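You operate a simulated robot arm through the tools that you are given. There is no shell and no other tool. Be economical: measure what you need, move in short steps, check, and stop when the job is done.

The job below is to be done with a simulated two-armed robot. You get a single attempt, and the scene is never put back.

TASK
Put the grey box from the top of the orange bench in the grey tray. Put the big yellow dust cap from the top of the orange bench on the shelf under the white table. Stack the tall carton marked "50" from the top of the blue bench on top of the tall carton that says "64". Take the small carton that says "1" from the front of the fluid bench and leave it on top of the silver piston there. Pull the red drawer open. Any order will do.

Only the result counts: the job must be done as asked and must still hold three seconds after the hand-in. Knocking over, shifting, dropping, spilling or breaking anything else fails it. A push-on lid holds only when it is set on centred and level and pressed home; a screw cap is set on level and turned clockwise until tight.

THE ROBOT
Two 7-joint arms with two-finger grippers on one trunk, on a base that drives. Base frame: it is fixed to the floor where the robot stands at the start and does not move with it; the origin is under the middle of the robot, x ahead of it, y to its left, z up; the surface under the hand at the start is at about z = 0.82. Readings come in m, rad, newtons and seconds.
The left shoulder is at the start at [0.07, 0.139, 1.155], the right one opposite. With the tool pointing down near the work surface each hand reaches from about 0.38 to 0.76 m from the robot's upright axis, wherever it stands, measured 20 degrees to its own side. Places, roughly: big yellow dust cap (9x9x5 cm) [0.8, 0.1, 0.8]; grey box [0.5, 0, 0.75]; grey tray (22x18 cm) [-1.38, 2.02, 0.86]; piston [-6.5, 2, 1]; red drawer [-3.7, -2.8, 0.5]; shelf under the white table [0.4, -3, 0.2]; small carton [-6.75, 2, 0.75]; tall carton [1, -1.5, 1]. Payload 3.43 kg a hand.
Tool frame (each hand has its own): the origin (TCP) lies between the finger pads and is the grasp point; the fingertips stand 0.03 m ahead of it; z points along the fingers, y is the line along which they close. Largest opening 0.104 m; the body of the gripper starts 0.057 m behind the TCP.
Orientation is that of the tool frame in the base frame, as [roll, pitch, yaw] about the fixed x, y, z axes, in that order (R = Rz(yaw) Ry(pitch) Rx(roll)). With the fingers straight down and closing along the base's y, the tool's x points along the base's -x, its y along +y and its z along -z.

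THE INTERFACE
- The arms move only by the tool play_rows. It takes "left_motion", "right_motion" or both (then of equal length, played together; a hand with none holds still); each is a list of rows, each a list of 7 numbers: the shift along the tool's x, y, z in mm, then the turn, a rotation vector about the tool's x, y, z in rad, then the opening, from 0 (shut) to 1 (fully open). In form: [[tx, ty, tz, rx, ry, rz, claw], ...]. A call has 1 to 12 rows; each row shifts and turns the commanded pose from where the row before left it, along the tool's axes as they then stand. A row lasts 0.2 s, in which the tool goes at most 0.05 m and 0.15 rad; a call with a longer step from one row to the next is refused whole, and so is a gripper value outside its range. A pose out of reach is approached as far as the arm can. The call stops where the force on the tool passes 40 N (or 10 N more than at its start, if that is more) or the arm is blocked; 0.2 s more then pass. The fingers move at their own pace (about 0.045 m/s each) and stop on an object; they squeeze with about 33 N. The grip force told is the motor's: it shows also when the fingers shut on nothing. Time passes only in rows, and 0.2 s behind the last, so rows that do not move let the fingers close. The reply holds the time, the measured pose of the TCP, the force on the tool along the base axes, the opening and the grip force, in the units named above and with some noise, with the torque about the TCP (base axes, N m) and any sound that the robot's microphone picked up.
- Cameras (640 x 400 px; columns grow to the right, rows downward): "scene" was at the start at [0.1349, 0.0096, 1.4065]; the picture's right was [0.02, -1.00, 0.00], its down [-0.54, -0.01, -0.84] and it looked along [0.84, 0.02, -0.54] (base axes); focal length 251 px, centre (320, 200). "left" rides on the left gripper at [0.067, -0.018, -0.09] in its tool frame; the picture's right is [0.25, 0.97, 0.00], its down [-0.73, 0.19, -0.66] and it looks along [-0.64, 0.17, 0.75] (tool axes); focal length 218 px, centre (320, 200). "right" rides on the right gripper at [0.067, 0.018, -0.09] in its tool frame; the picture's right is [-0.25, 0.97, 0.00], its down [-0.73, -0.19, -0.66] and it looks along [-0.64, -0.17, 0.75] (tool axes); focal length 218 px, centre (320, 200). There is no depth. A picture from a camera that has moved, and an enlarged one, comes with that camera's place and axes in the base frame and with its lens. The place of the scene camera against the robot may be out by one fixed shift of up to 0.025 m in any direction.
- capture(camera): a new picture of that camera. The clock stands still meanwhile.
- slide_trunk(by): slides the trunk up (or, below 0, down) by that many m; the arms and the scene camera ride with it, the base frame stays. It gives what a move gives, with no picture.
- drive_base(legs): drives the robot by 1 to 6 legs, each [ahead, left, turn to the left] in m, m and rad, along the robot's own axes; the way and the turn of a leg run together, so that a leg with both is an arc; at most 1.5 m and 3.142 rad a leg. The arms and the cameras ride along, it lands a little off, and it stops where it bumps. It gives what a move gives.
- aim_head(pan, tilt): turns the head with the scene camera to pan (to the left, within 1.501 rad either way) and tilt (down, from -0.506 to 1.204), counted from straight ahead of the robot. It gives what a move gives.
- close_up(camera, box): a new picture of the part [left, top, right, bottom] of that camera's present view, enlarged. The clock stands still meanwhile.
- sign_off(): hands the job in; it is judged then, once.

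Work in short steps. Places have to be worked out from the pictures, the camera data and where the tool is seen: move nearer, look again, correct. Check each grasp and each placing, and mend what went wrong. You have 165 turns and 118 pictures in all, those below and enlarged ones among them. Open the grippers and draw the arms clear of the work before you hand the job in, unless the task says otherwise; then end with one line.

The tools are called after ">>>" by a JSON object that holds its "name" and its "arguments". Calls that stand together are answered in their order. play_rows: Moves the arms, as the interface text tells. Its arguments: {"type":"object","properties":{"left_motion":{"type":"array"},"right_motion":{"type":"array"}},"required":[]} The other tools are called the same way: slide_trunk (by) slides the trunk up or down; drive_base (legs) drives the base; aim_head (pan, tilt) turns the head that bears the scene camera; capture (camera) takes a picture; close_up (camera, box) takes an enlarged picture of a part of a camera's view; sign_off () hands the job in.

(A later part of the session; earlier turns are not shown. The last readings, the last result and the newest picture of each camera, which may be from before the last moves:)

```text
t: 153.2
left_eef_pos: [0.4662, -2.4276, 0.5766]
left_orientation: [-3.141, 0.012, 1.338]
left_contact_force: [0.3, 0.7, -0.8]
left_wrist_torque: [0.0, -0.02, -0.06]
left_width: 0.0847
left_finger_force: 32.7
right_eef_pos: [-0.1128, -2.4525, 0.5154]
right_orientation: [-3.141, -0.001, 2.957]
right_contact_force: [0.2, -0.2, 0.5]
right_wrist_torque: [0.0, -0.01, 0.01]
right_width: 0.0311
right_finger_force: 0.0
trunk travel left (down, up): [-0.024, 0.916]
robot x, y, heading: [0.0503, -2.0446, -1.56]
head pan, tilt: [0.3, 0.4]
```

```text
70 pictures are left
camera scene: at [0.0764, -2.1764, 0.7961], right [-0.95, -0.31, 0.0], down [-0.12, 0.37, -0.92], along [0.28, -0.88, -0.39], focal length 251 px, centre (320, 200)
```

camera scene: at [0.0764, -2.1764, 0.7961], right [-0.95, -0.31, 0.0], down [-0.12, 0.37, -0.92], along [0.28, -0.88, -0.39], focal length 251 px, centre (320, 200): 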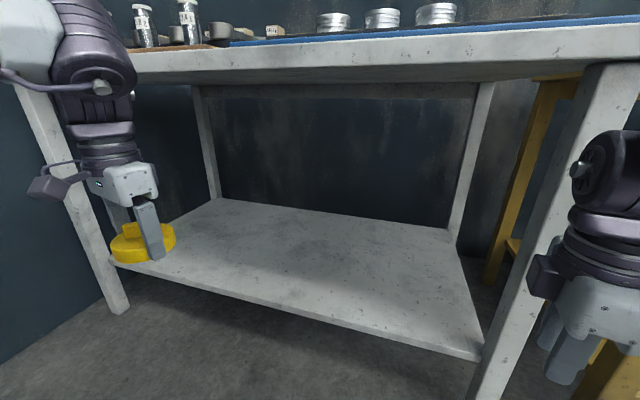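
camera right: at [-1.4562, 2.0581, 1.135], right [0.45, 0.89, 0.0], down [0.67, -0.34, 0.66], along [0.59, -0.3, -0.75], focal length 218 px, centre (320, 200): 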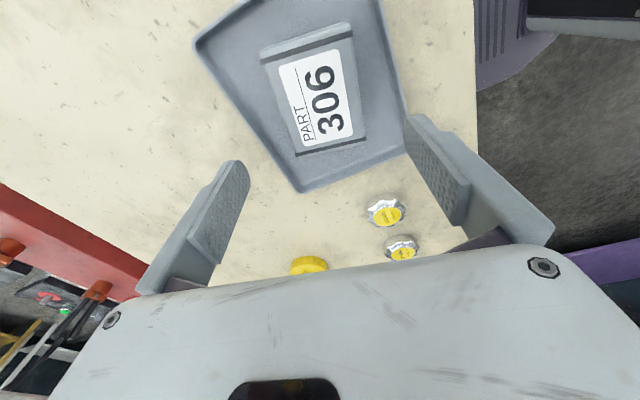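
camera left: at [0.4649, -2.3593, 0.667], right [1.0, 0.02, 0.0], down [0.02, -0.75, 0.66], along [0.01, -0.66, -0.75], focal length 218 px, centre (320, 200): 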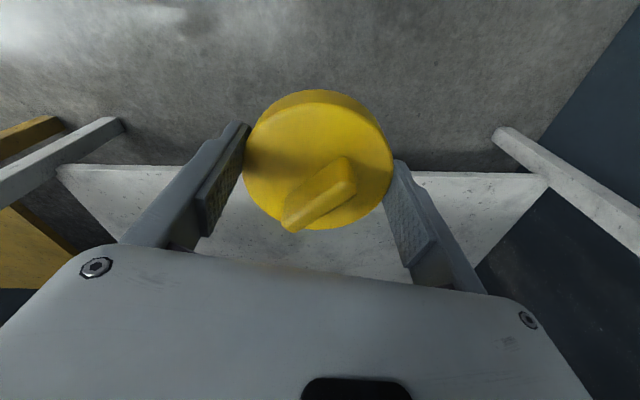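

The right hand would meet the west leg, so I shift 0.25 m east first. Then lower the left hand to z ≈ 0.36 while still outside.

>>> {"name": "drive_base", "arguments": {"legs": [[0, 0.22, 0]]}}

>>> {"name": "play_rows", "arguments": {"left_motion": [[0, 0, 43, 0, 0, 0, 0], [0, 0, 43, 0, 0, 0, 0], [0, 0, 43, 0, 0, 0, 0], [0, 0, 43, 0, 0, 0, 0], [0, 0, 43, 0, 0, 0, 0], [0, 0, 0, 0, 0, 0, 0]]}}

>>> {"name": "capture", "arguments": {"camera": "scene"}}

```text
t: 154.9
left_eef_pos: [0.6868, -2.426, 0.5761]
left_orientation: [-3.142, 0.011, 1.339]
left_contact_force: [0.5, 0.1, -1.5]
left_wrist_torque: [0.0, -0.05, -0.03]
left_width: 0.0844
left_finger_force: 33.2
right_eef_pos: [0.1065, -2.4503, 0.5157]
right_orientation: [3.141, 0.0, 2.956]
right_contact_force: [-0.2, -0.3, -0.3]
right_wrist_torque: [-0.02, -0.01, 0.03]
right_width: 0.0314
right_finger_force: 0.1
trunk travel left (down, up): [-0.024, 0.916]
robot x, y, heading: [0.2731, -2.0403, -1.557]
head pan, tilt: [0.3, 0.4]
```

```text
t: 156.3
left_eef_pos: [0.6861, -2.4285, 0.3613]
left_orientation: [3.141, 0.011, 1.339]
left_contact_force: [0.9, -0.4, -0.4]
left_wrist_torque: [-0.03, 0.02, 0.01]
left_width: 0.0846
left_finger_force: 33.0
right_eef_pos: [0.1074, -2.4498, 0.5164]
right_orientation: [3.141, 0.0, 2.954]
right_contact_force: [-0.6, -0.7, 0.6]
right_wrist_torque: [-0.01, -0.03, -0.01]
right_width: 0.0312
right_finger_force: 0.1
trunk travel left (down, up): [-0.024, 0.916]
robot x, y, heading: [0.2702, -2.0441, -1.559]
head pan, tilt: [0.3, 0.4]
```

```text
69 pictures are left
camera scene: at [0.2963, -2.1743, 0.796], right [-0.95, -0.31, 0.0], down [-0.12, 0.37, -0.92], along [0.28, -0.88, -0.39], focal length 251 px, centre (320, 200)
```

scene: 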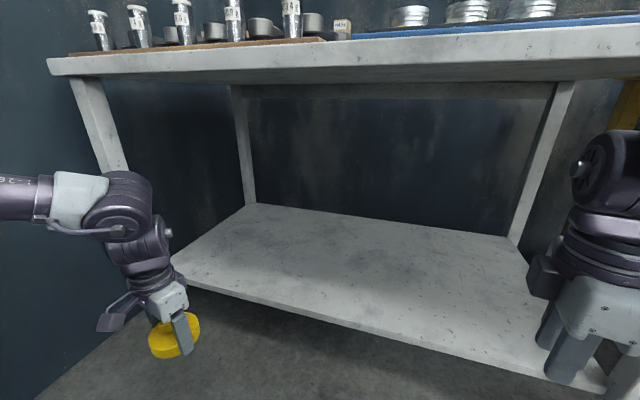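

Good clearance under the table. Shelf top I estimate at z ≈ 0.235, front at y ≈ -2.67. I drive 0.26 m ahead and extend the hand a bit inward.

>>> {"name": "drive_base", "arguments": {"legs": [[0.26, 0, 0]]}}

>>> {"name": "capture", "arguments": {"camera": "left"}}

>>> {"name": "capture", "arguments": {"camera": "scene"}}

```text
t: 157.9
left_eef_pos: [0.685, -2.6325, 0.3627]
left_orientation: [3.139, 0.012, 1.33]
left_contact_force: [0.2, -0.1, 0.5]
left_wrist_torque: [-0.04, 0.01, -0.02]
left_width: 0.0845
left_finger_force: 33.8
right_eef_pos: [0.1048, -2.644, 0.5147]
right_orientation: [-3.131, -0.014, 2.983]
right_contact_force: [-0.6, 0.0, 0.2]
right_wrist_torque: [0.0, 0.01, 0.05]
right_width: 0.0311
right_finger_force: 0.0
trunk travel left (down, up): [-0.024, 0.916]
robot x, y, heading: [0.2772, -2.2451, -1.567]
head pan, tilt: [0.3, 0.4]
stopped in leg 1: the robot was blocked; the commanded pose is now the measured one
```

```text
68 pictures are left
camera left: at [0.6845, -2.5633, 0.4532], right [1.0, 0.02, 0.0], down [0.01, -0.75, 0.67], along [0.01, -0.67, -0.75], focal length 218 px, centre (320, 200)
```

left: 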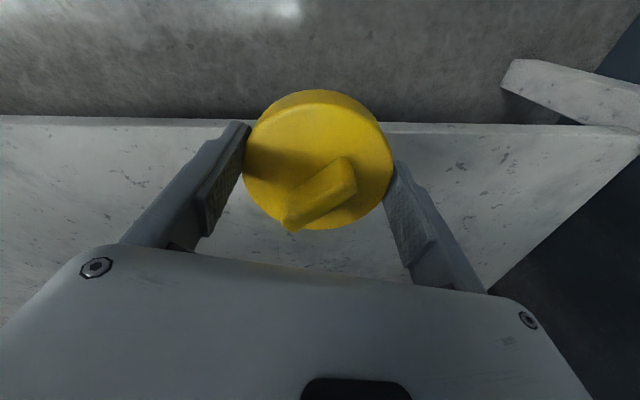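

```text
67 pictures are left
camera scene: at [0.2956, -2.3748, 0.7968], right [-0.95, -0.3, 0.0], down [-0.12, 0.37, -0.92], along [0.28, -0.88, -0.39], focal length 251 px, centre (320, 200)
```

scene: 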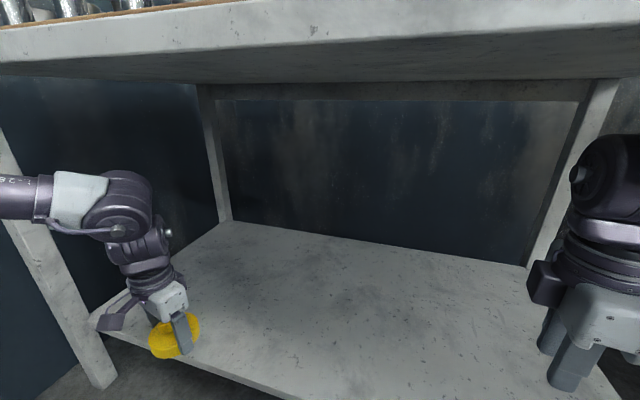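

The right arm (higher) seems to have met the table edge. I back off 5 cm, lower the right hand like the left one, and look.

>>> {"name": "drive_base", "arguments": {"legs": [[-0.06, 0, 0]]}}

>>> {"name": "play_rows", "arguments": {"right_motion": [[0, 20, 40, 0, 0, 0, 0.3], [0, 20, 40, 0, 0, 0, 0.3], [0, 10, 40, 0, 0, 0, 0.3], [0, 0, 30, 0, 0, 0, 0.3], [0, 0, 0, 0, 0, 0, 0.3]]}}

>>> {"name": "aim_head", "arguments": {"pan": -0.6, "tilt": 0.2}}

>>> {"name": "capture", "arguments": {"camera": "scene"}}

```text
t: 158.8
left_eef_pos: [0.6866, -2.572, 0.3604]
left_orientation: [-3.141, 0.009, 1.333]
left_contact_force: [0.2, -0.2, -0.6]
left_wrist_torque: [0.01, 0.01, -0.04]
left_width: 0.0845
left_finger_force: 32.6
right_eef_pos: [0.1063, -2.5843, 0.5152]
right_orientation: [-3.134, -0.014, 2.981]
right_contact_force: [-0.1, -0.1, -0.2]
right_wrist_torque: [-0.01, 0.0, 0.03]
right_width: 0.0309
right_finger_force: 0.0
trunk travel left (down, up): [-0.024, 0.916]
robot x, y, heading: [0.2721, -2.1866, -1.565]
head pan, tilt: [0.3, 0.4]
```

```text
t: 160.0
left_eef_pos: [0.6867, -2.573, 0.3608]
left_orientation: [-3.141, 0.008, 1.333]
left_contact_force: [0.8, -0.2, 0.1]
left_wrist_torque: [0.01, 0.01, 0.0]
left_width: 0.0847
left_finger_force: 32.7
right_eef_pos: [0.1124, -2.536, 0.3635]
right_orientation: [-3.135, -0.014, 2.979]
right_contact_force: [0.2, 0.3, -0.1]
right_wrist_torque: [0.01, 0.0, -0.01]
right_width: 0.0313
right_finger_force: 0.0
trunk travel left (down, up): [-0.024, 0.916]
robot x, y, heading: [0.2736, -2.1842, -1.564]
head pan, tilt: [0.3, 0.4]
```

```text
t: 161.2
left_eef_pos: [0.6868, -2.5723, 0.3606]
left_orientation: [3.14, 0.009, 1.332]
left_contact_force: [0.2, 0.8, -0.1]
left_wrist_torque: [0.01, 0.02, -0.04]
left_width: 0.0846
left_finger_force: 33.0
right_eef_pos: [0.1124, -2.5359, 0.3636]
right_orientation: [-3.136, -0.016, 2.982]
right_contact_force: [0.5, -0.4, -1.1]
right_wrist_torque: [0.0, 0.02, -0.01]
right_width: 0.0308
right_finger_force: 0.0
trunk travel left (down, up): [-0.024, 0.916]
robot x, y, heading: [0.2696, -2.1842, -1.563]
head pan, tilt: [-0.6, 0.201]
```

```text
66 pictures are left
camera scene: at [0.2169, -2.3051, 0.8146], right [-0.83, 0.56, 0.0], down [0.11, 0.17, -0.98], along [-0.55, -0.81, -0.2], focal length 251 px, centre (320, 200)
```

scene: 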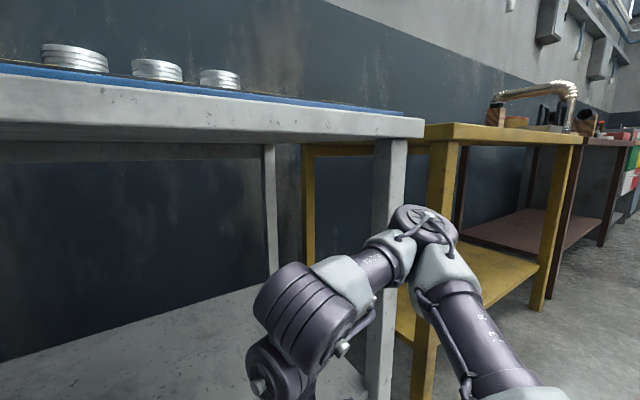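

The right elbow now sits near the table's west leg, so I don't drive on; instead I extend the left arm inward by 0.165 m.

>>> {"name": "play_rows", "arguments": {"left_motion": [[-40, 10, 0, 0, 0, 0, 0], [-40, 10, 0, 0, 0, 0, 0], [-40, 10, 0, 0, 0, 0, 0], [-40, 10, 0, 0, 0, 0, 0], [0, 0, 0, 0, 0, 0, 0]]}}

>>> {"name": "aim_head", "arguments": {"pan": 0.6, "tilt": 0.45}}

>>> {"name": "capture", "arguments": {"camera": "scene"}}

>>> {"name": "capture", "arguments": {"camera": "left"}}

```text
t: 162.4
left_eef_pos: [0.6883, -2.7368, 0.3624]
left_orientation: [-3.141, 0.009, 1.335]
left_contact_force: [-0.1, 0.0, -0.3]
left_wrist_torque: [-0.01, 0.01, -0.02]
left_width: 0.0846
left_finger_force: 33.3
right_eef_pos: [0.1112, -2.536, 0.3636]
right_orientation: [-3.135, -0.016, 2.98]
right_contact_force: [0.4, -0.3, 1.3]
right_wrist_torque: [-0.01, 0.01, -0.02]
right_width: 0.0311
right_finger_force: 0.1
trunk travel left (down, up): [-0.024, 0.916]
robot x, y, heading: [0.2719, -2.187, -1.568]
head pan, tilt: [-0.6, 0.201]
```

```text
t: 163.8
left_eef_pos: [0.6887, -2.7369, 0.3627]
left_orientation: [-3.141, 0.007, 1.333]
left_contact_force: [-0.2, -0.2, 0.0]
left_wrist_torque: [-0.01, -0.01, -0.01]
left_width: 0.0848
left_finger_force: 32.3
right_eef_pos: [0.1123, -2.5348, 0.3639]
right_orientation: [-3.136, -0.014, 2.982]
right_contact_force: [0.2, -0.6, -0.2]
right_wrist_torque: [0.02, -0.01, 0.01]
right_width: 0.0309
right_finger_force: 0.1
trunk travel left (down, up): [-0.024, 0.916]
robot x, y, heading: [0.2729, -2.1832, -1.57]
head pan, tilt: [0.6, 0.45]
```

```text
65 pictures are left
camera scene: at [0.3214, -2.3035, 0.7914], right [-0.82, -0.57, 0.0], down [-0.25, 0.36, -0.9], along [0.51, -0.74, -0.44], focal length 251 px, centre (320, 200)
```

scene: 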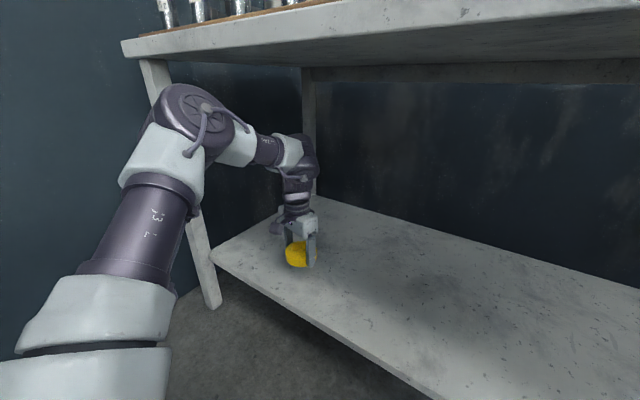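

```text
64 pictures are left
camera left: at [0.6875, -2.668, 0.4534], right [1.0, 0.02, 0.0], down [0.02, -0.75, 0.66], along [0.01, -0.66, -0.75], focal length 218 px, centre (320, 200)
```

left: 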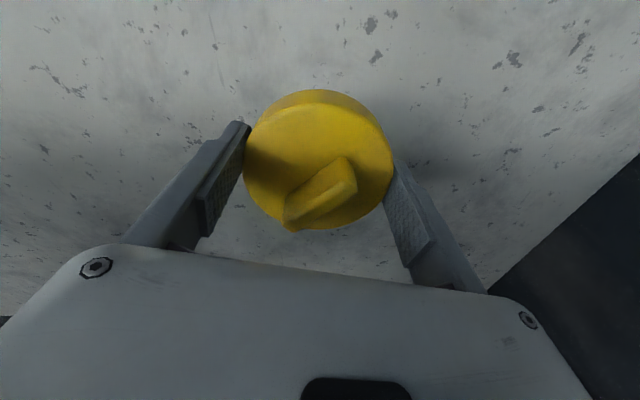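

The cap is over the shelf, well inside its front edge. I lower it, with small steps near contact.

>>> {"name": "play_rows", "arguments": {"left_motion": [[0, 0, 30, 0, 0, 0, 0], [0, 0, 25, 0, 0, 0, 0], [0, 0, 15, 0, 0, 0, 0], [0, 0, 5, 0, 0, 0, 0], [0, 0, 0, 0, 0, 0, 0]]}}

>>> {"name": "capture", "arguments": {"camera": "left"}}

```text
t: 165.0
left_eef_pos: [0.6885, -2.7375, 0.2872]
left_orientation: [3.141, 0.008, 1.333]
left_contact_force: [0.5, -0.1, -0.9]
left_wrist_torque: [-0.01, -0.02, 0.01]
left_width: 0.0845
left_finger_force: 33.4
right_eef_pos: [0.1126, -2.5351, 0.3633]
right_orientation: [-3.134, -0.016, 2.982]
right_contact_force: [0.5, -0.2, -0.1]
right_wrist_torque: [0.0, 0.03, 0.0]
right_width: 0.0311
right_finger_force: 0.0
trunk travel left (down, up): [-0.024, 0.916]
robot x, y, heading: [0.2755, -2.1851, -1.568]
head pan, tilt: [0.6, 0.45]
```

```text
63 pictures are left
camera left: at [0.6868, -2.6684, 0.3777], right [1.0, 0.02, 0.0], down [0.02, -0.75, 0.66], along [0.01, -0.66, -0.75], focal length 218 px, centre (320, 200)
```

left: 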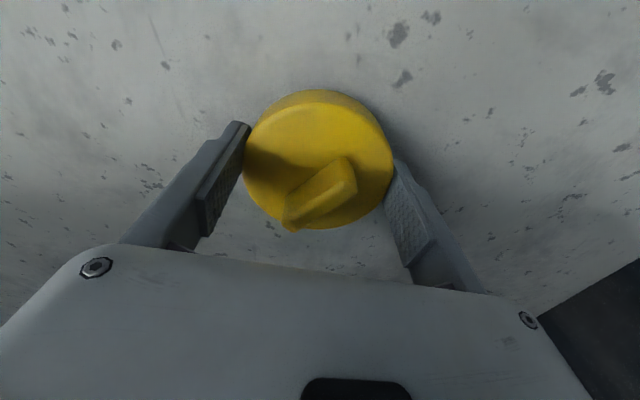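

Not yet in contact. I continue in 4 mm steps with the force guard.

>>> {"name": "play_rows", "arguments": {"left_motion": [[0, 0, 5, 0, 0, 0, 0], [0, 0, 5, 0, 0, 0, 0], [0, 0, 4, 0, 0, 0, 0], [0, 0, 4, 0, 0, 0, 0], [0, 0, 0, 0, 0, 0, 0]]}}

```text
t: 166.2
left_eef_pos: [0.6883, -2.738, 0.2755]
left_orientation: [3.141, 0.018, 1.335]
left_contact_force: [0.0, 9.8, 27.2]
left_wrist_torque: [1.0, 0.6, -0.19]
left_width: 0.0844
left_finger_force: 33.1
right_eef_pos: [0.113, -2.5354, 0.3644]
right_orientation: [-3.134, -0.013, 2.982]
right_contact_force: [-0.1, 0.5, 0.4]
right_wrist_torque: [-0.02, -0.04, 0.01]
right_width: 0.0313
right_finger_force: 0.1
trunk travel left (down, up): [-0.024, 0.916]
robot x, y, heading: [0.2682, -2.1851, -1.563]
head pan, tilt: [0.6, 0.45]
stopped in row 5 (left hand): the force on the tool passed its limit at 42 N (the readings are from after the stop); the commanded pose is now the measured one
```

Contact reached. I ease 2 mm, open, and rise.

>>> {"name": "play_rows", "arguments": {"left_motion": [[0, 0, -2, 0, 0, 0, 0], [0, 0, 0, 0, 0, 0, 0.5], [0, 0, 0, 0, 0, 0, 1], [0, 0, 0, 0, 0, 0, 1], [0, 0, 0, 0, 0, 0, 1], [0, 0, -20, 0, 0, 0, 1], [0, 0, -30, 0, 0, 0, 1], [0, 0, -35, 0, 0, 0, 1]]}}

>>> {"name": "capture", "arguments": {"camera": "left"}}

```text
t: 167.9
left_eef_pos: [0.6882, -2.737, 0.3582]
left_orientation: [3.14, 0.012, 1.334]
left_contact_force: [1.0, 1.0, -0.4]
left_wrist_torque: [0.01, 0.03, -0.01]
left_width: 0.1041
left_finger_force: 0.1
right_eef_pos: [0.1127, -2.5352, 0.3635]
right_orientation: [-3.135, -0.017, 2.981]
right_contact_force: [-0.3, -0.1, -0.6]
right_wrist_torque: [-0.05, 0.02, 0.0]
right_width: 0.0315
right_finger_force: 0.1
trunk travel left (down, up): [-0.024, 0.916]
robot x, y, heading: [0.2713, -2.1856, -1.567]
head pan, tilt: [0.6, 0.45]
```

```text
62 pictures are left
camera left: at [0.6869, -2.6686, 0.4493], right [1.0, 0.02, 0.0], down [0.02, -0.75, 0.67], along [0.01, -0.67, -0.75], focal length 218 px, centre (320, 200)
```

left: 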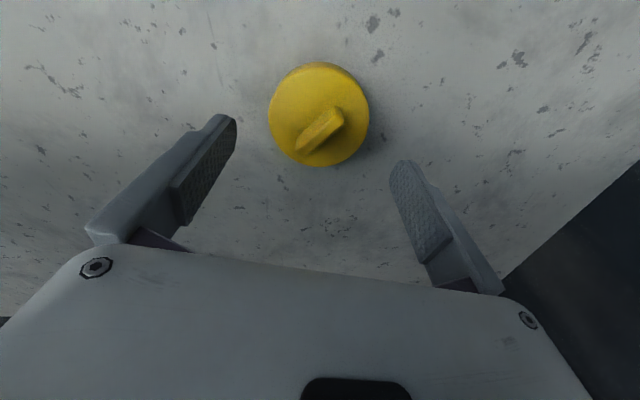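

The cap stands on the shelf. I withdraw the left hand, back away to where I lowered, and raise the trunk.

>>> {"name": "play_rows", "arguments": {"left_motion": [[45, -10, 0, 0, 0, 0, 1], [45, -10, 0, 0, 0, 0, 1], [45, -10, 0, 0, 0, 0, 1], [45, -10, 0, 0, 0, 0, 1], [45, -10, 0, 0, 0, 0, 1], [45, -10, 0, 0, 0, 0, 1], [40, -10, 0, 0, 0, 0, 1]]}}

>>> {"name": "drive_base", "arguments": {"legs": [[-0.12, 0, 0]]}}

>>> {"name": "slide_trunk", "arguments": {"by": 0.4}}

>>> {"name": "slide_trunk", "arguments": {"by": 0.3}}

>>> {"name": "aim_head", "arguments": {"pan": 1.4, "tilt": 0.5}}

>>> {"name": "capture", "arguments": {"camera": "scene"}}

```text
t: 169.6
left_eef_pos: [0.6895, -2.4216, 0.35]
left_orientation: [-3.125, -0.003, 1.329]
left_contact_force: [-0.5, -0.7, -0.7]
left_wrist_torque: [0.04, 0.0, 0.02]
left_width: 0.104
left_finger_force: 0.1
left hand out of reach, approached as far as the arm can: row 7
right_eef_pos: [0.1119, -2.5362, 0.3633]
right_orientation: [-3.138, -0.013, 2.979]
right_contact_force: [-0.3, -0.4, -0.5]
right_wrist_torque: [0.02, 0.0, -0.01]
right_width: 0.0311
right_finger_force: 0.1
trunk travel left (down, up): [-0.024, 0.916]
robot x, y, heading: [0.2752, -2.1864, -1.564]
head pan, tilt: [0.6, 0.45]
```

```text
t: 170.8
left_eef_pos: [0.6887, -2.3041, 0.351]
left_orientation: [-3.124, -0.003, 1.329]
left_contact_force: [0.6, -0.2, -0.1]
left_wrist_torque: [-0.02, 0.01, -0.02]
left_width: 0.1039
left_finger_force: 0.0
right_eef_pos: [0.1106, -2.4174, 0.3633]
right_orientation: [-3.135, -0.016, 2.982]
right_contact_force: [0.0, 0.3, -0.1]
right_wrist_torque: [0.01, -0.02, 0.0]
right_width: 0.0314
right_finger_force: 0.0
trunk travel left (down, up): [-0.024, 0.916]
robot x, y, heading: [0.2736, -2.0637, -1.569]
head pan, tilt: [0.6, 0.45]
```

```text
t: 174.6
left_eef_pos: [0.6894, -2.303, 0.7491]
left_orientation: [-3.125, -0.002, 1.33]
left_contact_force: [0.2, -0.8, -0.5]
left_wrist_torque: [0.0, -0.03, -0.02]
left_width: 0.1039
left_finger_force: 0.0
right_eef_pos: [0.1126, -2.4159, 0.7636]
right_orientation: [-3.135, -0.016, 2.98]
right_contact_force: [0.1, -1.0, -0.7]
right_wrist_torque: [0.01, 0.05, -0.05]
right_width: 0.031
right_finger_force: 0.0
trunk travel left (down, up): [-0.424, 0.516]
robot x, y, heading: [0.2744, -2.0696, -1.563]
head pan, tilt: [0.6, 0.45]
```

```text
t: 177.6
left_eef_pos: [0.6899, -2.305, 1.0499]
left_orientation: [-3.123, -0.002, 1.329]
left_contact_force: [-0.9, -0.8, 0.8]
left_wrist_torque: [0.0, 0.01, 0.02]
left_width: 0.1038
left_finger_force: 0.1
right_eef_pos: [0.1138, -2.4171, 1.0639]
right_orientation: [-3.136, -0.016, 2.982]
right_contact_force: [-0.3, -0.7, 0.5]
right_wrist_torque: [0.02, -0.01, -0.04]
right_width: 0.0312
right_finger_force: 0.0
trunk travel left (down, up): [-0.724, 0.216]
robot x, y, heading: [0.2716, -2.0654, -1.565]
head pan, tilt: [0.6, 0.45]
```

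```text
t: 178.7
left_eef_pos: [0.6898, -2.3041, 1.0505]
left_orientation: [-3.124, -0.003, 1.329]
left_contact_force: [-0.1, 0.2, -0.8]
left_wrist_torque: [0.02, -0.04, -0.02]
left_width: 0.1041
left_finger_force: 0.1
right_eef_pos: [0.1122, -2.4161, 1.063]
right_orientation: [-3.135, -0.014, 2.981]
right_contact_force: [-0.8, 0.1, 0.5]
right_wrist_torque: [-0.01, 0.03, 0.01]
right_width: 0.0312
right_finger_force: 0.1
trunk travel left (down, up): [-0.724, 0.216]
robot x, y, heading: [0.2756, -2.0665, -1.56]
head pan, tilt: [1.4, 0.499]
```

```text
61 pictures are left
camera scene: at [0.3582, -2.124, 1.4869], right [-0.16, -0.99, 0.0], down [-0.47, 0.08, -0.88], along [0.87, -0.14, -0.48], focal length 251 px, centre (320, 200)
```

scene: 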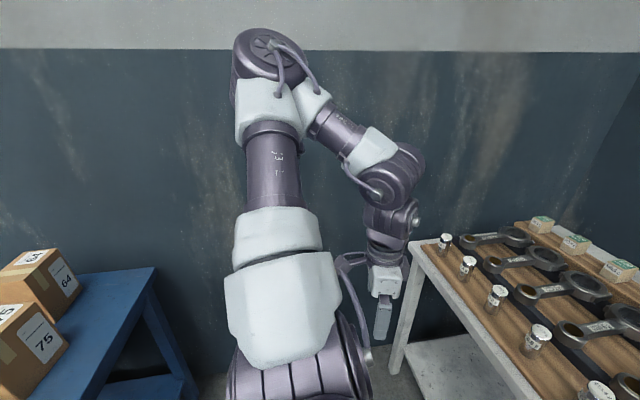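

I see "64" and "75"; "50" should be the third, farther carton. I raise the trunk, turn to face north, and take position south of the bench end.

>>> {"name": "slide_trunk", "arguments": {"by": 0.2}}

>>> {"name": "drive_base", "arguments": {"legs": [[0.05, 0, 0], [0, 0, 3.13], [0, -0.27, 0]]}}

>>> {"name": "aim_head", "arguments": {"pan": -0.3, "tilt": 0.75}}

>>> {"name": "capture", "arguments": {"camera": "scene"}}

```text
t: 180.9
left_eef_pos: [0.6902, -2.3033, 1.2502]
left_orientation: [-3.125, -0.002, 1.329]
left_contact_force: [-0.9, -0.7, 0.7]
left_wrist_torque: [0.01, -0.01, 0.0]
left_width: 0.1041
left_finger_force: 0.1
right_eef_pos: [0.1125, -2.4168, 1.2631]
right_orientation: [-3.133, -0.015, 2.981]
right_contact_force: [-0.7, 0.2, -0.6]
right_wrist_torque: [0.0, -0.01, 0.02]
right_width: 0.0312
right_finger_force: 0.0
trunk travel left (down, up): [-0.924, 0.016]
robot x, y, heading: [0.2728, -2.0687, -1.56]
head pan, tilt: [1.4, 0.499]
```

```text
t: 190.7
left_eef_pos: [0.1255, -1.8755, 1.2484]
left_orientation: [-3.122, -0.002, -1.821]
left_contact_force: [-0.2, 0.0, 0.0]
left_wrist_torque: [0.0, -0.04, -0.01]
left_width: 0.1039
left_finger_force: 0.1
right_eef_pos: [0.7051, -1.768, 1.264]
right_orientation: [-3.136, -0.018, -0.17]
right_contact_force: [0.3, 0.3, -0.7]
right_wrist_torque: [-0.02, 0.0, 0.0]
right_width: 0.0312
right_finger_force: 0.0
trunk travel left (down, up): [-0.924, 0.016]
robot x, y, heading: [0.5431, -2.1202, 1.572]
head pan, tilt: [1.4, 0.499]
```

```text
t: 192.4
left_eef_pos: [0.1291, -1.876, 1.2505]
left_orientation: [-3.125, -0.002, -1.819]
left_contact_force: [-0.1, -0.2, -0.3]
left_wrist_torque: [-0.01, -0.02, -0.03]
left_width: 0.1043
left_finger_force: 0.2
right_eef_pos: [0.7075, -1.7675, 1.2631]
right_orientation: [-3.135, -0.014, -0.171]
right_contact_force: [-0.2, 0.4, 0.1]
right_wrist_torque: [-0.01, 0.03, -0.02]
right_width: 0.0312
right_finger_force: 0.0
trunk travel left (down, up): [-0.924, 0.016]
robot x, y, heading: [0.5414, -2.1149, 1.566]
head pan, tilt: [-0.3, 0.75]
```

```text
60 pictures are left
camera scene: at [0.5642, -1.9795, 1.665], right [0.95, -0.3, 0.0], down [-0.2, -0.65, -0.73], along [0.22, 0.7, -0.68], focal length 251 px, centre (320, 200)
```

scene: 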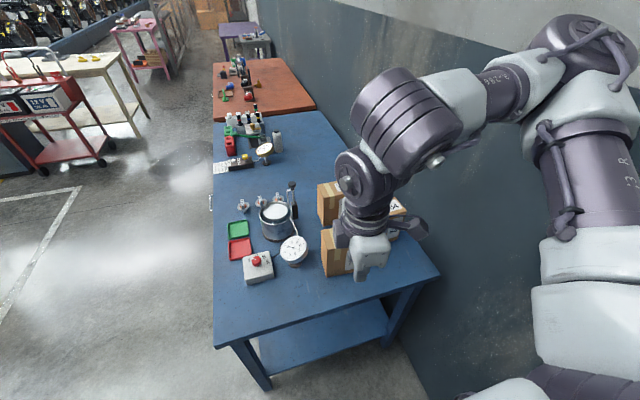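

The hand hides the cartons. I turn the right hand to its home yaw so its camera looks north over them, and move it back a bit.

>>> {"name": "play_rows", "arguments": {"right_motion": [[0, 0, 0, 0, 0, 0.14, 1], [0, 0, 0, 0, 0, 0.14, 1], [0, 0, 0, 0, 0, 0.14, 1], [0, 0, 0, 0, 0, 0.14, 1], [0, 0, 0, 0, 0, 0.14, 1], [0, 0, 0, 0, 0, 0.14, 1], [0, 0, 0, 0, 0, 0.14, 1], [0, 0, 0, 0, 0, 0.14, 1], [0, 0, 0, 0, 0, 0.14, 1], [0, 0, 0, 0, 0, 0.14, 1], [0, 0, 0, 0, 0, 0, 1]]}}

>>> {"name": "capture", "arguments": {"camera": "right"}}

>>> {"name": "close_up", "arguments": {"camera": "scene", "box": [220, 140, 440, 300]}}

```text
t: 194.8
left_eef_pos: [0.1281, -1.876, 1.2498]
left_orientation: [-3.124, -0.001, -1.82]
left_contact_force: [-0.2, 0.2, -0.4]
left_wrist_torque: [0.01, 0.0, 0.01]
left_width: 0.104
left_finger_force: 0.0
right_eef_pos: [0.7073, -1.7683, 1.2639]
right_orientation: [-3.123, -0.003, -1.148]
right_contact_force: [0.2, -0.5, 0.6]
right_wrist_torque: [0.0, 0.0, -0.03]
right_width: 0.1042
right_finger_force: 0.1
right hand out of reach, approached as far as the arm can: row 8, 9, 10
trunk travel left (down, up): [-0.924, 0.016]
robot x, y, heading: [0.5427, -2.1134, 1.563]
head pan, tilt: [-0.3, 0.75]
```

```text
59 pictures are left
camera right: at [0.7167, -1.8377, 1.3526], right [-0.99, -0.17, -0.02], down [-0.14, 0.74, 0.66], along [-0.1, 0.65, -0.75], focal length 218 px, centre (320, 200)
```

right: 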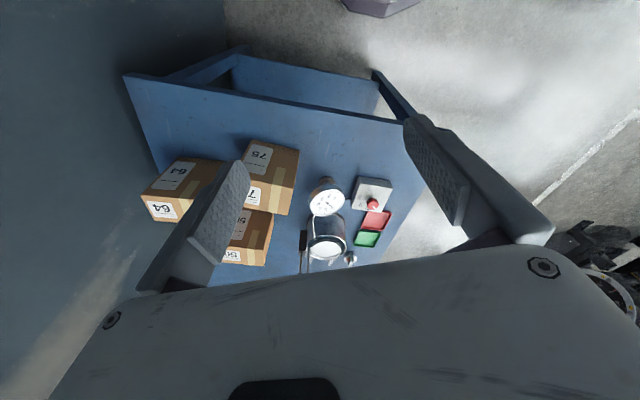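

```text
2.50 times, centred on (330, 220) of scene
camera zoom: at [0.5636, -1.9804, 1.665], right [0.95, -0.3, 0.0], down [-0.2, -0.65, -0.73], along [0.22, 0.7, -0.68], focal length 628 px, centre (295, 150)
```

zoom: 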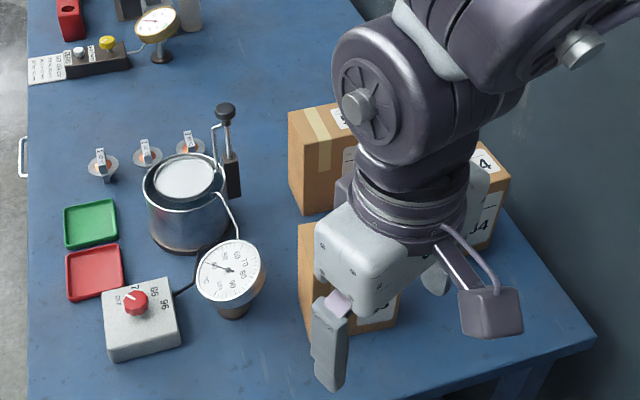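

Cartons from this view: "64" near [0.99, -1.46], "75" near [0.79, -1.51], "5?" near [0.84, -1.36]. I move closer with the camera centred on them.

>>> {"name": "drive_base", "arguments": {"legs": [[0.1, 0, 0]]}}

>>> {"name": "play_rows", "arguments": {"right_motion": [[18, -38, 0, 0, 0, 0, 1], [18, -38, 0, 0, 0, 0, 1], [18, -38, 0, 0, 0, 0, 1], [0, 0, 0, 0, 0, 0.14, 1], [0, 0, 0, 0, 0, 0.14, 1], [0, 0, 0, 0, 0, 0.14, 1], [0, 0, 0, 0, 0, 0, 1]]}}

>>> {"name": "capture", "arguments": {"camera": "right"}}

```text
t: 195.9
left_eef_pos: [0.1292, -1.7838, 1.2514]
left_orientation: [-3.125, 0.004, -1.822]
left_contact_force: [0.0, -0.9, -0.3]
left_wrist_torque: [0.04, 0.01, 0.03]
left_width: 0.1041
left_finger_force: 0.0
right_eef_pos: [0.7073, -1.6763, 1.2658]
right_orientation: [-3.123, 0.003, -1.146]
right_contact_force: [-0.6, 0.0, 0.0]
right_wrist_torque: [0.05, 0.0, 0.0]
right_width: 0.1039
right_finger_force: 0.1
trunk travel left (down, up): [-0.924, 0.016]
robot x, y, heading: [0.5444, -2.0201, 1.57]
head pan, tilt: [-0.3, 0.75]
```

```text
t: 197.6
left_eef_pos: [0.1289, -1.7762, 1.2486]
left_orientation: [-3.124, -0.001, -1.82]
left_contact_force: [0.4, 0.2, 0.0]
left_wrist_torque: [-0.05, 0.01, 0.01]
left_width: 0.1042
left_finger_force: 0.0
right_eef_pos: [0.8328, -1.6709, 1.265]
right_orientation: [-3.125, 0.005, -1.569]
right_contact_force: [-0.7, -0.6, 1.1]
right_wrist_torque: [0.02, -0.03, -0.02]
right_width: 0.1038
right_finger_force: 0.0
trunk travel left (down, up): [-0.924, 0.016]
robot x, y, heading: [0.5473, -2.0161, 1.565]
head pan, tilt: [-0.3, 0.75]
```

```text
57 pictures are left
camera right: at [0.814, -1.7384, 1.3536], right [-0.97, 0.25, -0.01], down [0.18, 0.73, 0.66], along [0.18, 0.64, -0.75], focal length 218 px, centre (320, 200)
```

right: 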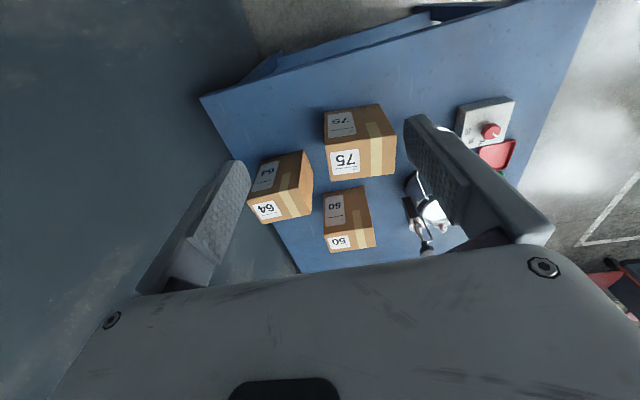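

All three are visible: "50", "64", "75". I enlarge for corner measurement.

>>> {"name": "close_up", "arguments": {"camera": "right", "box": [230, 90, 430, 265]}}

```text
2.29 times, centred on (330, 178) of right
camera zoom: at [0.814, -1.7384, 1.3536], right [-0.97, 0.25, -0.01], down [0.18, 0.73, 0.66], along [0.18, 0.64, -0.75], focal length 499 px, centre (297, 251)
```

zoom: 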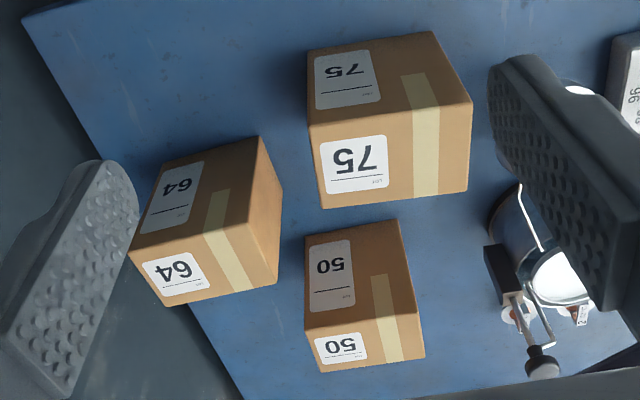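

The "50" carton measures roughly 0.12 (E-W) x 0.11 (N-S) x 0.14 high on an assumed bench height; I need a better look to choose the grip. I move nearer and lower above it.

>>> {"name": "drive_base", "arguments": {"legs": [[0.08, 0, 0]]}}

>>> {"name": "play_rows", "arguments": {"right_motion": [[-38, -7, 25, 0, 0, 0, 1], [-38, -7, 25, 0, 0, 0, 1], [-38, -7, 25, 0, 0, 0, 1], [-38, -7, 25, 0, 0, 0, 1], [0, 0, 0, 0, 0, 0, 1]]}}

>>> {"name": "capture", "arguments": {"camera": "right"}}

```text
t: 198.6
left_eef_pos: [0.1303, -1.7104, 1.2525]
left_orientation: [-3.125, 0.005, -1.82]
left_contact_force: [0.2, -1.1, 0.2]
left_wrist_torque: [0.11, 0.0, 0.01]
left_width: 0.104
left_finger_force: 0.0
right_eef_pos: [0.8346, -1.604, 1.2689]
right_orientation: [-3.128, 0.013, -1.566]
right_contact_force: [-0.1, -0.7, 0.4]
right_wrist_torque: [0.06, -0.02, 0.01]
right_width: 0.104
right_finger_force: 0.0
trunk travel left (down, up): [-0.924, 0.016]
robot x, y, heading: [0.5444, -1.941, 1.568]
head pan, tilt: [-0.3, 0.75]
```

```text
t: 199.8
left_eef_pos: [0.1289, -1.7003, 1.2502]
left_orientation: [-3.124, -0.001, -1.819]
left_contact_force: [0.1, 0.6, -0.4]
left_wrist_torque: [0.0, -0.06, -0.02]
left_width: 0.1042
left_finger_force: 0.1
right_eef_pos: [0.8622, -1.4443, 1.1689]
right_orientation: [-3.126, 0.004, -1.566]
right_contact_force: [0.5, -0.5, 0.4]
right_wrist_torque: [0.05, -0.01, 0.02]
right_width: 0.1041
right_finger_force: 0.1
trunk travel left (down, up): [-0.924, 0.016]
robot x, y, heading: [0.5439, -1.9422, 1.567]
head pan, tilt: [-0.3, 0.75]
```

```text
55 pictures are left
camera right: at [0.8432, -1.5122, 1.2559], right [-0.97, 0.25, -0.01], down [0.18, 0.73, 0.66], along [0.18, 0.64, -0.75], focal length 218 px, centre (320, 200)
```

right: 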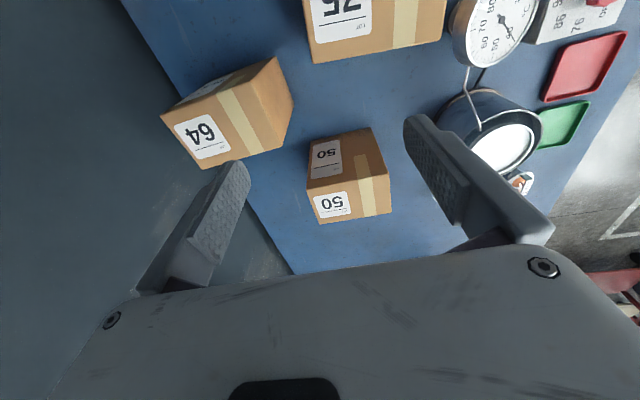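

I enlarge the "50" and "64" cartons for accurate size.

>>> {"name": "close_up", "arguments": {"camera": "right", "box": [280, 110, 420, 235]}}

>>> {"name": "close_up", "arguments": {"camera": "right", "box": [150, 40, 310, 180]}}

```text
3.20 times, centred on (350, 172) of right
camera zoom: at [0.8432, -1.5122, 1.2559], right [-0.97, 0.25, -0.01], down [0.18, 0.73, 0.66], along [0.18, 0.64, -0.75], focal length 698 px, centre (224, 288)
```

zoom: 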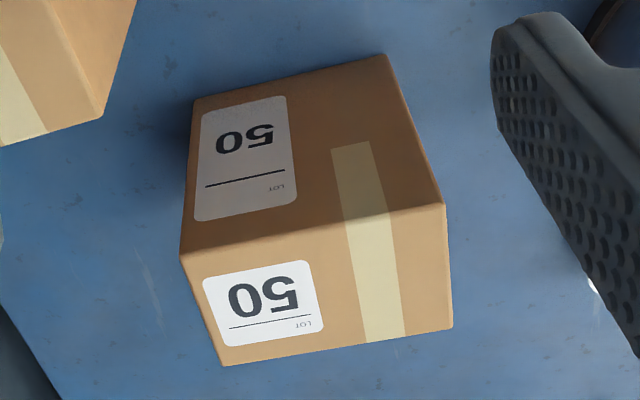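

```text
2.86 times, centred on (230, 110) of right
camera zoom: at [0.8432, -1.5122, 1.2559], right [-0.97, 0.25, -0.01], down [0.18, 0.73, 0.66], along [0.18, 0.64, -0.75], focal length 624 px, centre (577, 457)
```

zoom: 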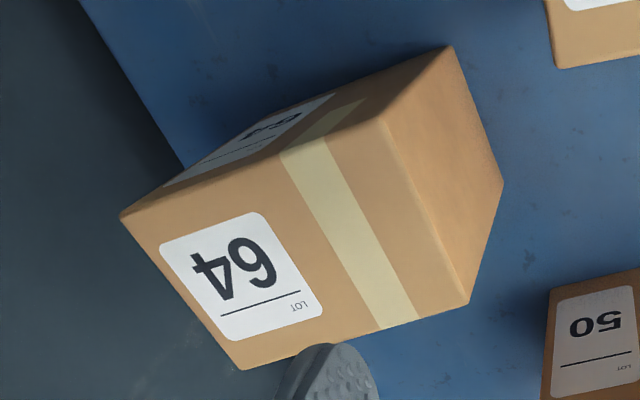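

Now clear: "50" is 0.126 (E-W) x 0.084 (N-S) x 0.16 high, centre [0.859, -1.270], top z 0.99; "64" has centre [0.997, -1.428], same size, aligned. I'll grip N-S with the right hand; I turn the robot left 0.44 rad for reach.

>>> {"name": "drive_base", "arguments": {"legs": [[0.01, -0.03, 0], [0, 0, 0.44]]}}

>>> {"name": "play_rows", "arguments": {"right_motion": [[0, 0, 0, 0, 0, -0.142, 1], [0, 0, 0, 0, 0, -0.142, 1], [0, 0, 0, 0, 0, -0.142, 1], [0, 0, 0, 0, 0, -0.142, 1], [0, 0, 0, 0, 0, -0.142, 1], [0, 0, 0, 0, 0, -0.142, 1], [0, 0, 0, 0, 0, -0.142, 1], [0, 0, 0, 0, 0, -0.142, 1], [0, 0, 0, 0, 0, 0, 1]]}}

```text
t: 201.9
left_eef_pos: [0.0976, -1.8894, 1.2502]
left_orientation: [-3.124, -0.004, -1.378]
left_contact_force: [-0.9, -0.4, -0.3]
left_wrist_torque: [0.01, -0.01, -0.04]
left_width: 0.1039
left_finger_force: 0.0
right_eef_pos: [0.6504, -1.3442, 1.1677]
right_orientation: [-3.126, 0.003, -1.125]
right_contact_force: [-0.8, 0.1, -0.8]
right_wrist_torque: [0.01, 0.01, 0.03]
right_width: 0.104
right_finger_force: 0.0
trunk travel left (down, up): [-0.924, 0.016]
robot x, y, heading: [0.577, -1.9334, 2.013]
head pan, tilt: [-0.3, 0.75]
```

```text
t: 203.9
left_eef_pos: [0.0966, -1.8909, 1.2501]
left_orientation: [-3.124, -0.003, -1.378]
left_contact_force: [-0.1, -0.5, 0.4]
left_wrist_torque: [0.0, -0.03, 0.04]
left_width: 0.1039
left_finger_force: 0.1
right_eef_pos: [0.6501, -1.3452, 1.1675]
right_orientation: [-3.13, -0.012, 0.013]
right_contact_force: [-0.7, -0.4, -0.3]
right_wrist_torque: [-0.02, 0.0, 0.03]
right_width: 0.1043
right_finger_force: 0.0
trunk travel left (down, up): [-0.924, 0.016]
robot x, y, heading: [0.5758, -1.929, 2.013]
head pan, tilt: [-0.3, 0.75]
```

Orientation is right. I move over "50" and level the small tilt.

>>> {"name": "play_rows", "arguments": {"right_motion": [[41.7, -14.5, 0, -0.012, -0.012, 0, 1], [41.7, -14.5, 0, 0, 0, 0.013, 1], [41.7, -14.5, 0, 0, 0, 0, 1], [41.7, -14.5, 0, 0, 0, 0, 1], [41.7, -14.5, 0, 0, 0, 0, 1], [0, 0, 0, 0, 0, 0, 1]]}}

>>> {"name": "capture", "arguments": {"camera": "right"}}

```text
t: 205.3
left_eef_pos: [0.0962, -1.8892, 1.2482]
left_orientation: [-3.124, -0.004, -1.379]
left_contact_force: [0.6, -0.2, 0.0]
left_wrist_torque: [0.03, 0.01, 0.01]
left_width: 0.1038
left_finger_force: 0.2
right_eef_pos: [0.8588, -1.2716, 1.1676]
right_orientation: [3.14, 0.0, -0.002]
right_contact_force: [0.2, 0.1, 0.0]
right_wrist_torque: [-0.01, 0.0, -0.03]
right_width: 0.1041
right_finger_force: 0.1
trunk travel left (down, up): [-0.924, 0.016]
robot x, y, heading: [0.5766, -1.9324, 2.01]
head pan, tilt: [-0.3, 0.75]
```

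```text
52 pictures are left
camera right: at [0.9249, -1.2903, 1.2569], right [-0.26, -0.97, 0.0], down [-0.73, 0.19, 0.66], along [-0.63, 0.17, -0.75], focal length 218 px, centre (320, 200)
```

right: 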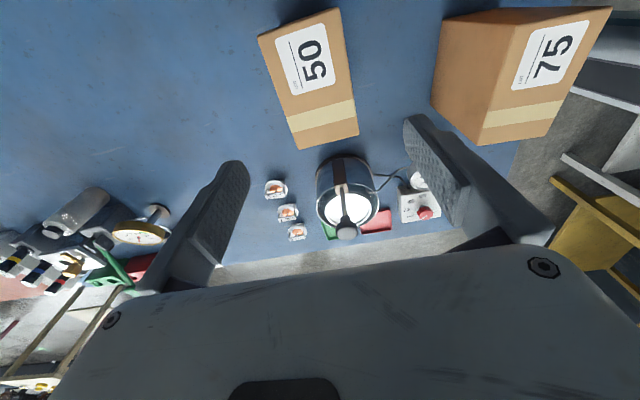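

The carton top centre computes to [0.860, -1.265]. I shift 6 mm north and lower with the trunk to just above it, then check.

>>> {"name": "play_rows", "arguments": {"right_motion": [[1, -6, 0, 0, 0, 0, 1], [0, 0, 0, 0, 0, 0, 1]]}}

>>> {"name": "slide_trunk", "arguments": {"by": -0.13}}

>>> {"name": "capture", "arguments": {"camera": "right"}}

```text
t: 205.9
left_eef_pos: [0.0975, -1.8898, 1.2502]
left_orientation: [-3.124, -0.001, -1.379]
left_contact_force: [0.3, 0.6, -0.2]
left_wrist_torque: [-0.02, 0.03, -0.03]
left_width: 0.1043
left_finger_force: 0.1
right_eef_pos: [0.8584, -1.2666, 1.1675]
right_orientation: [-3.142, 0.0, -0.004]
right_contact_force: [0.5, 0.7, -0.8]
right_wrist_torque: [0.0, 0.0, 0.0]
right_width: 0.1042
right_finger_force: 0.0
trunk travel left (down, up): [-0.924, 0.016]
robot x, y, heading: [0.5755, -1.9344, 2.007]
head pan, tilt: [-0.3, 0.75]
```

```text
t: 207.5
left_eef_pos: [0.0972, -1.8901, 1.1208]
left_orientation: [-3.124, -0.004, -1.379]
left_contact_force: [0.1, -0.6, -0.1]
left_wrist_torque: [-0.01, -0.06, 0.02]
left_width: 0.1039
left_finger_force: 0.0
right_eef_pos: [0.8587, -1.2664, 1.0375]
right_orientation: [3.139, 0.001, -0.005]
right_contact_force: [-0.4, -0.2, 0.0]
right_wrist_torque: [-0.02, -0.03, -0.01]
right_width: 0.104
right_finger_force: 0.1
trunk travel left (down, up): [-0.794, 0.146]
robot x, y, heading: [0.5707, -1.9361, 2.013]
head pan, tilt: [-0.3, 0.75]
```

```text
51 pictures are left
camera right: at [0.926, -1.2848, 1.1268], right [-0.26, -0.97, 0.0], down [-0.73, 0.19, 0.66], along [-0.64, 0.17, -0.75], focal length 218 px, centre (320, 200)
```

right: 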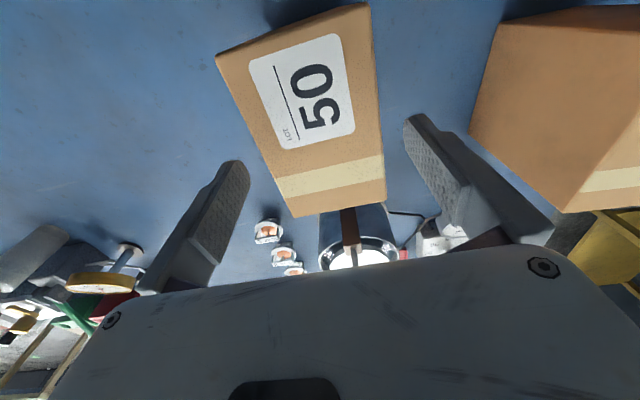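

Centred at y = -1.266. I lower the rest (TCP to ≈ 0.952) and close.

>>> {"name": "slide_trunk", "arguments": {"by": -0.085}}

>>> {"name": "play_rows", "arguments": {"right_motion": [[0, 0, 0, 0, 0, 0, 0], [0, 0, 0, 0, 0, 0, 0], [0, 0, 0, 0, 0, 0, 0], [0, 0, 0, 0, 0, 0, 0], [0, 0, 0, 0, 0, 0, 0]]}}

```text
t: 208.7
left_eef_pos: [0.0976, -1.8914, 1.036]
left_orientation: [-3.125, -0.002, -1.378]
left_contact_force: [-0.2, 0.8, -0.8]
left_wrist_torque: [0.01, 0.0, 0.03]
left_width: 0.1039
left_finger_force: 0.0
right_eef_pos: [0.8597, -1.2657, 0.9523]
right_orientation: [3.139, 0.0, -0.002]
right_contact_force: [-0.4, 0.1, -0.1]
right_wrist_torque: [-0.04, 0.04, 0.0]
right_width: 0.1041
right_finger_force: 0.2
trunk travel left (down, up): [-0.709, 0.231]
robot x, y, heading: [0.5769, -1.9303, 2.008]
head pan, tilt: [-0.3, 0.75]
```

```text
t: 209.9
left_eef_pos: [0.0964, -1.8904, 1.0355]
left_orientation: [-3.123, -0.004, -1.378]
left_contact_force: [-0.5, 0.5, 0.3]
left_wrist_torque: [-0.03, 0.02, -0.01]
left_width: 0.1041
left_finger_force: 0.0
right_eef_pos: [0.8593, -1.2658, 0.9519]
right_orientation: [3.141, 0.0, -0.002]
right_contact_force: [0.0, 2.6, 0.0]
right_wrist_torque: [0.66, -0.22, 0.23]
right_width: 0.0848
right_finger_force: 33.2
trunk travel left (down, up): [-0.709, 0.231]
robot x, y, heading: [0.5731, -1.9303, 2.013]
head pan, tilt: [-0.3, 0.75]
```

Gripped at 0.085. I lift with the trunk by 0.22 m and check the hold.

>>> {"name": "slide_trunk", "arguments": {"by": 0.22}}

>>> {"name": "capture", "arguments": {"camera": "right"}}

```text
t: 212.2
left_eef_pos: [0.0975, -1.888, 1.256]
left_orientation: [-3.124, -0.005, -1.379]
left_contact_force: [-0.9, 0.6, 0.2]
left_wrist_torque: [0.02, -0.01, 0.01]
left_width: 0.1038
left_finger_force: 0.0
right_eef_pos: [0.8598, -1.2656, 1.1711]
right_orientation: [3.139, -0.001, -0.004]
right_contact_force: [-0.3, 0.4, -9.7]
right_wrist_torque: [-0.03, 0.03, 0.0]
right_width: 0.0848
right_finger_force: 32.7
trunk travel left (down, up): [-0.929, 0.011]
robot x, y, heading: [0.5742, -1.9331, 2.006]
head pan, tilt: [-0.3, 0.75]
```

```text
50 pictures are left
camera right: at [0.9267, -1.283, 1.2604], right [-0.26, -0.97, 0.0], down [-0.73, 0.19, 0.66], along [-0.64, 0.17, -0.75], focal length 218 px, centre (320, 200)
```

right: 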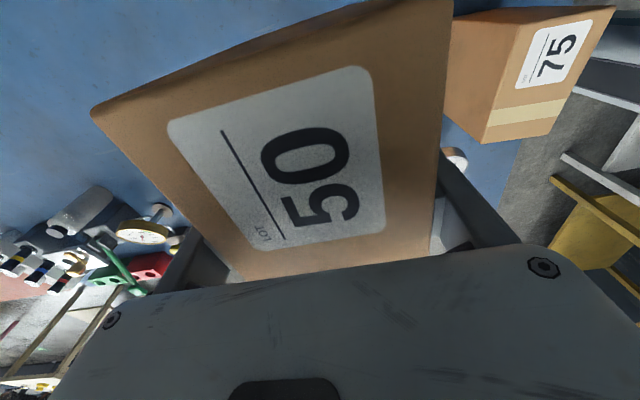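

Held (≈ 1 kg). I carry it level over "64" at [0.997, -1.425].

>>> {"name": "play_rows", "arguments": {"right_motion": [[27.4, 31.8, 0, 0, 0, 0, 0], [27.4, 31.8, 0, 0, 0, 0, 0], [27.4, 31.8, 0, 0, 0, 0, 0], [27.4, 31.8, 0, 0, 0, 0, 0], [27.4, 31.8, 0, 0, 0, 0, 0], [0, 0, 0, 0, 0, 0, 0]]}}

>>> {"name": "aim_head", "arguments": {"pan": -0.9, "tilt": 0.75}}

>>> {"name": "capture", "arguments": {"camera": "scene"}}

>>> {"name": "capture", "arguments": {"camera": "right"}}

```text
t: 213.7
left_eef_pos: [0.0972, -1.8897, 1.2547]
left_orientation: [-3.125, -0.004, -1.378]
left_contact_force: [-0.3, 0.1, 0.2]
left_wrist_torque: [0.02, 0.02, -0.01]
left_width: 0.1037
left_finger_force: 0.0
right_eef_pos: [0.9495, -1.3655, 1.1661]
right_orientation: [3.14, -0.001, -0.004]
right_contact_force: [-0.5, -0.8, -10.5]
right_wrist_torque: [0.0, 0.02, -0.02]
right_width: 0.0847
right_finger_force: 33.6
right hand out of reach, approached as far as the arm can: row 4, 5
trunk travel left (down, up): [-0.929, 0.011]
robot x, y, heading: [0.5739, -1.929, 2.012]
head pan, tilt: [-0.3, 0.75]
```

```text
t: 214.7
left_eef_pos: [0.098, -1.8883, 1.2562]
left_orientation: [-3.124, -0.004, -1.378]
left_contact_force: [-0.5, 0.7, 0.2]
left_wrist_torque: [0.01, 0.0, 0.01]
left_width: 0.104
left_finger_force: 0.1
right_eef_pos: [0.95, -1.3644, 1.1663]
right_orientation: [3.138, 0.002, -0.004]
right_contact_force: [0.3, 0.1, -9.2]
right_wrist_torque: [-0.01, -0.01, 0.03]
right_width: 0.0845
right_finger_force: 32.9
trunk travel left (down, up): [-0.929, 0.011]
robot x, y, heading: [0.5799, -1.9295, 2.01]
head pan, tilt: [-0.901, 0.75]
```

```text
49 pictures are left
camera scene: at [0.5868, -1.8008, 1.6698], right [0.9, -0.44, 0.0], down [-0.3, -0.61, -0.73], along [0.32, 0.65, -0.68], focal length 251 px, centre (320, 200)
```

scene: 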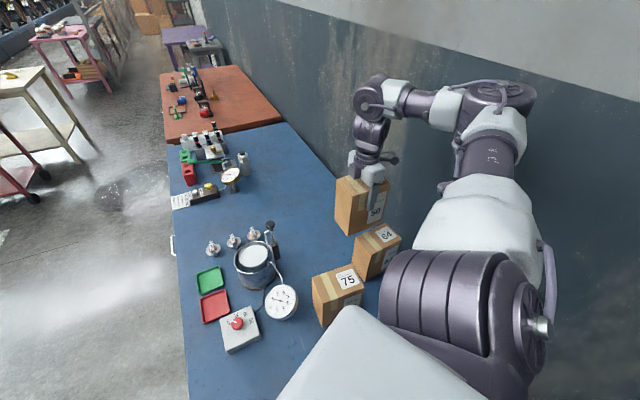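

```text
48 pictures are left
camera right: at [1.0162, -1.3826, 1.2551], right [-0.26, -0.97, 0.0], down [-0.73, 0.19, 0.66], along [-0.64, 0.17, -0.75], focal length 218 px, centre (320, 200)
```

right: 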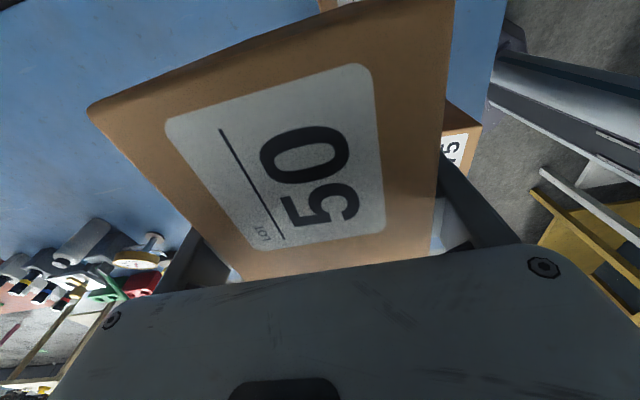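

Out of reach by about (0.047, -0.060). I shift the base 0.06 m south, then try the remaining 0.047 m east with the arm.

>>> {"name": "drive_base", "arguments": {"legs": [[-0.054, 0.0255, 0]]}}

>>> {"name": "play_rows", "arguments": {"right_motion": [[20, 0, 0, 0, 0, 0, 0], [20, 0, 0, 0, 0, 0, 0], [0, 0, 0, 0, 0, 0, 0]]}}

```text
t: 215.6
left_eef_pos: [0.0979, -1.9349, 1.256]
left_orientation: [-3.129, -0.014, -1.377]
left_contact_force: [1.0, 0.9, -0.5]
left_wrist_torque: [-0.08, -0.01, 0.0]
left_width: 0.1043
left_finger_force: 0.1
right_eef_pos: [0.9494, -1.412, 1.1604]
right_orientation: [3.129, 0.0, -0.004]
right_contact_force: [-0.2, 2.6, -11.1]
right_wrist_torque: [-0.04, 0.0, 0.0]
right_width: 0.0848
right_finger_force: 33.1
trunk travel left (down, up): [-0.929, 0.011]
robot x, y, heading: [0.5744, -1.9887, 2.012]
head pan, tilt: [-0.901, 0.75]
```

```text
t: 216.4
left_eef_pos: [0.0982, -1.9447, 1.2555]
left_orientation: [-3.127, -0.005, -1.379]
left_contact_force: [-0.5, 0.4, 1.0]
left_wrist_torque: [-0.01, -0.01, -0.03]
left_width: 0.104
left_finger_force: 0.1
right_eef_pos: [0.9491, -1.4201, 1.166]
right_orientation: [3.138, 0.003, -0.004]
right_contact_force: [0.4, -0.9, -9.3]
right_wrist_torque: [-0.01, 0.04, 0.0]
right_width: 0.0847
right_finger_force: 32.5
right hand out of reach, approached as far as the arm can: row 1, 2
trunk travel left (down, up): [-0.929, 0.011]
robot x, y, heading: [0.5746, -1.9903, 2.01]
head pan, tilt: [-0.901, 0.75]
```

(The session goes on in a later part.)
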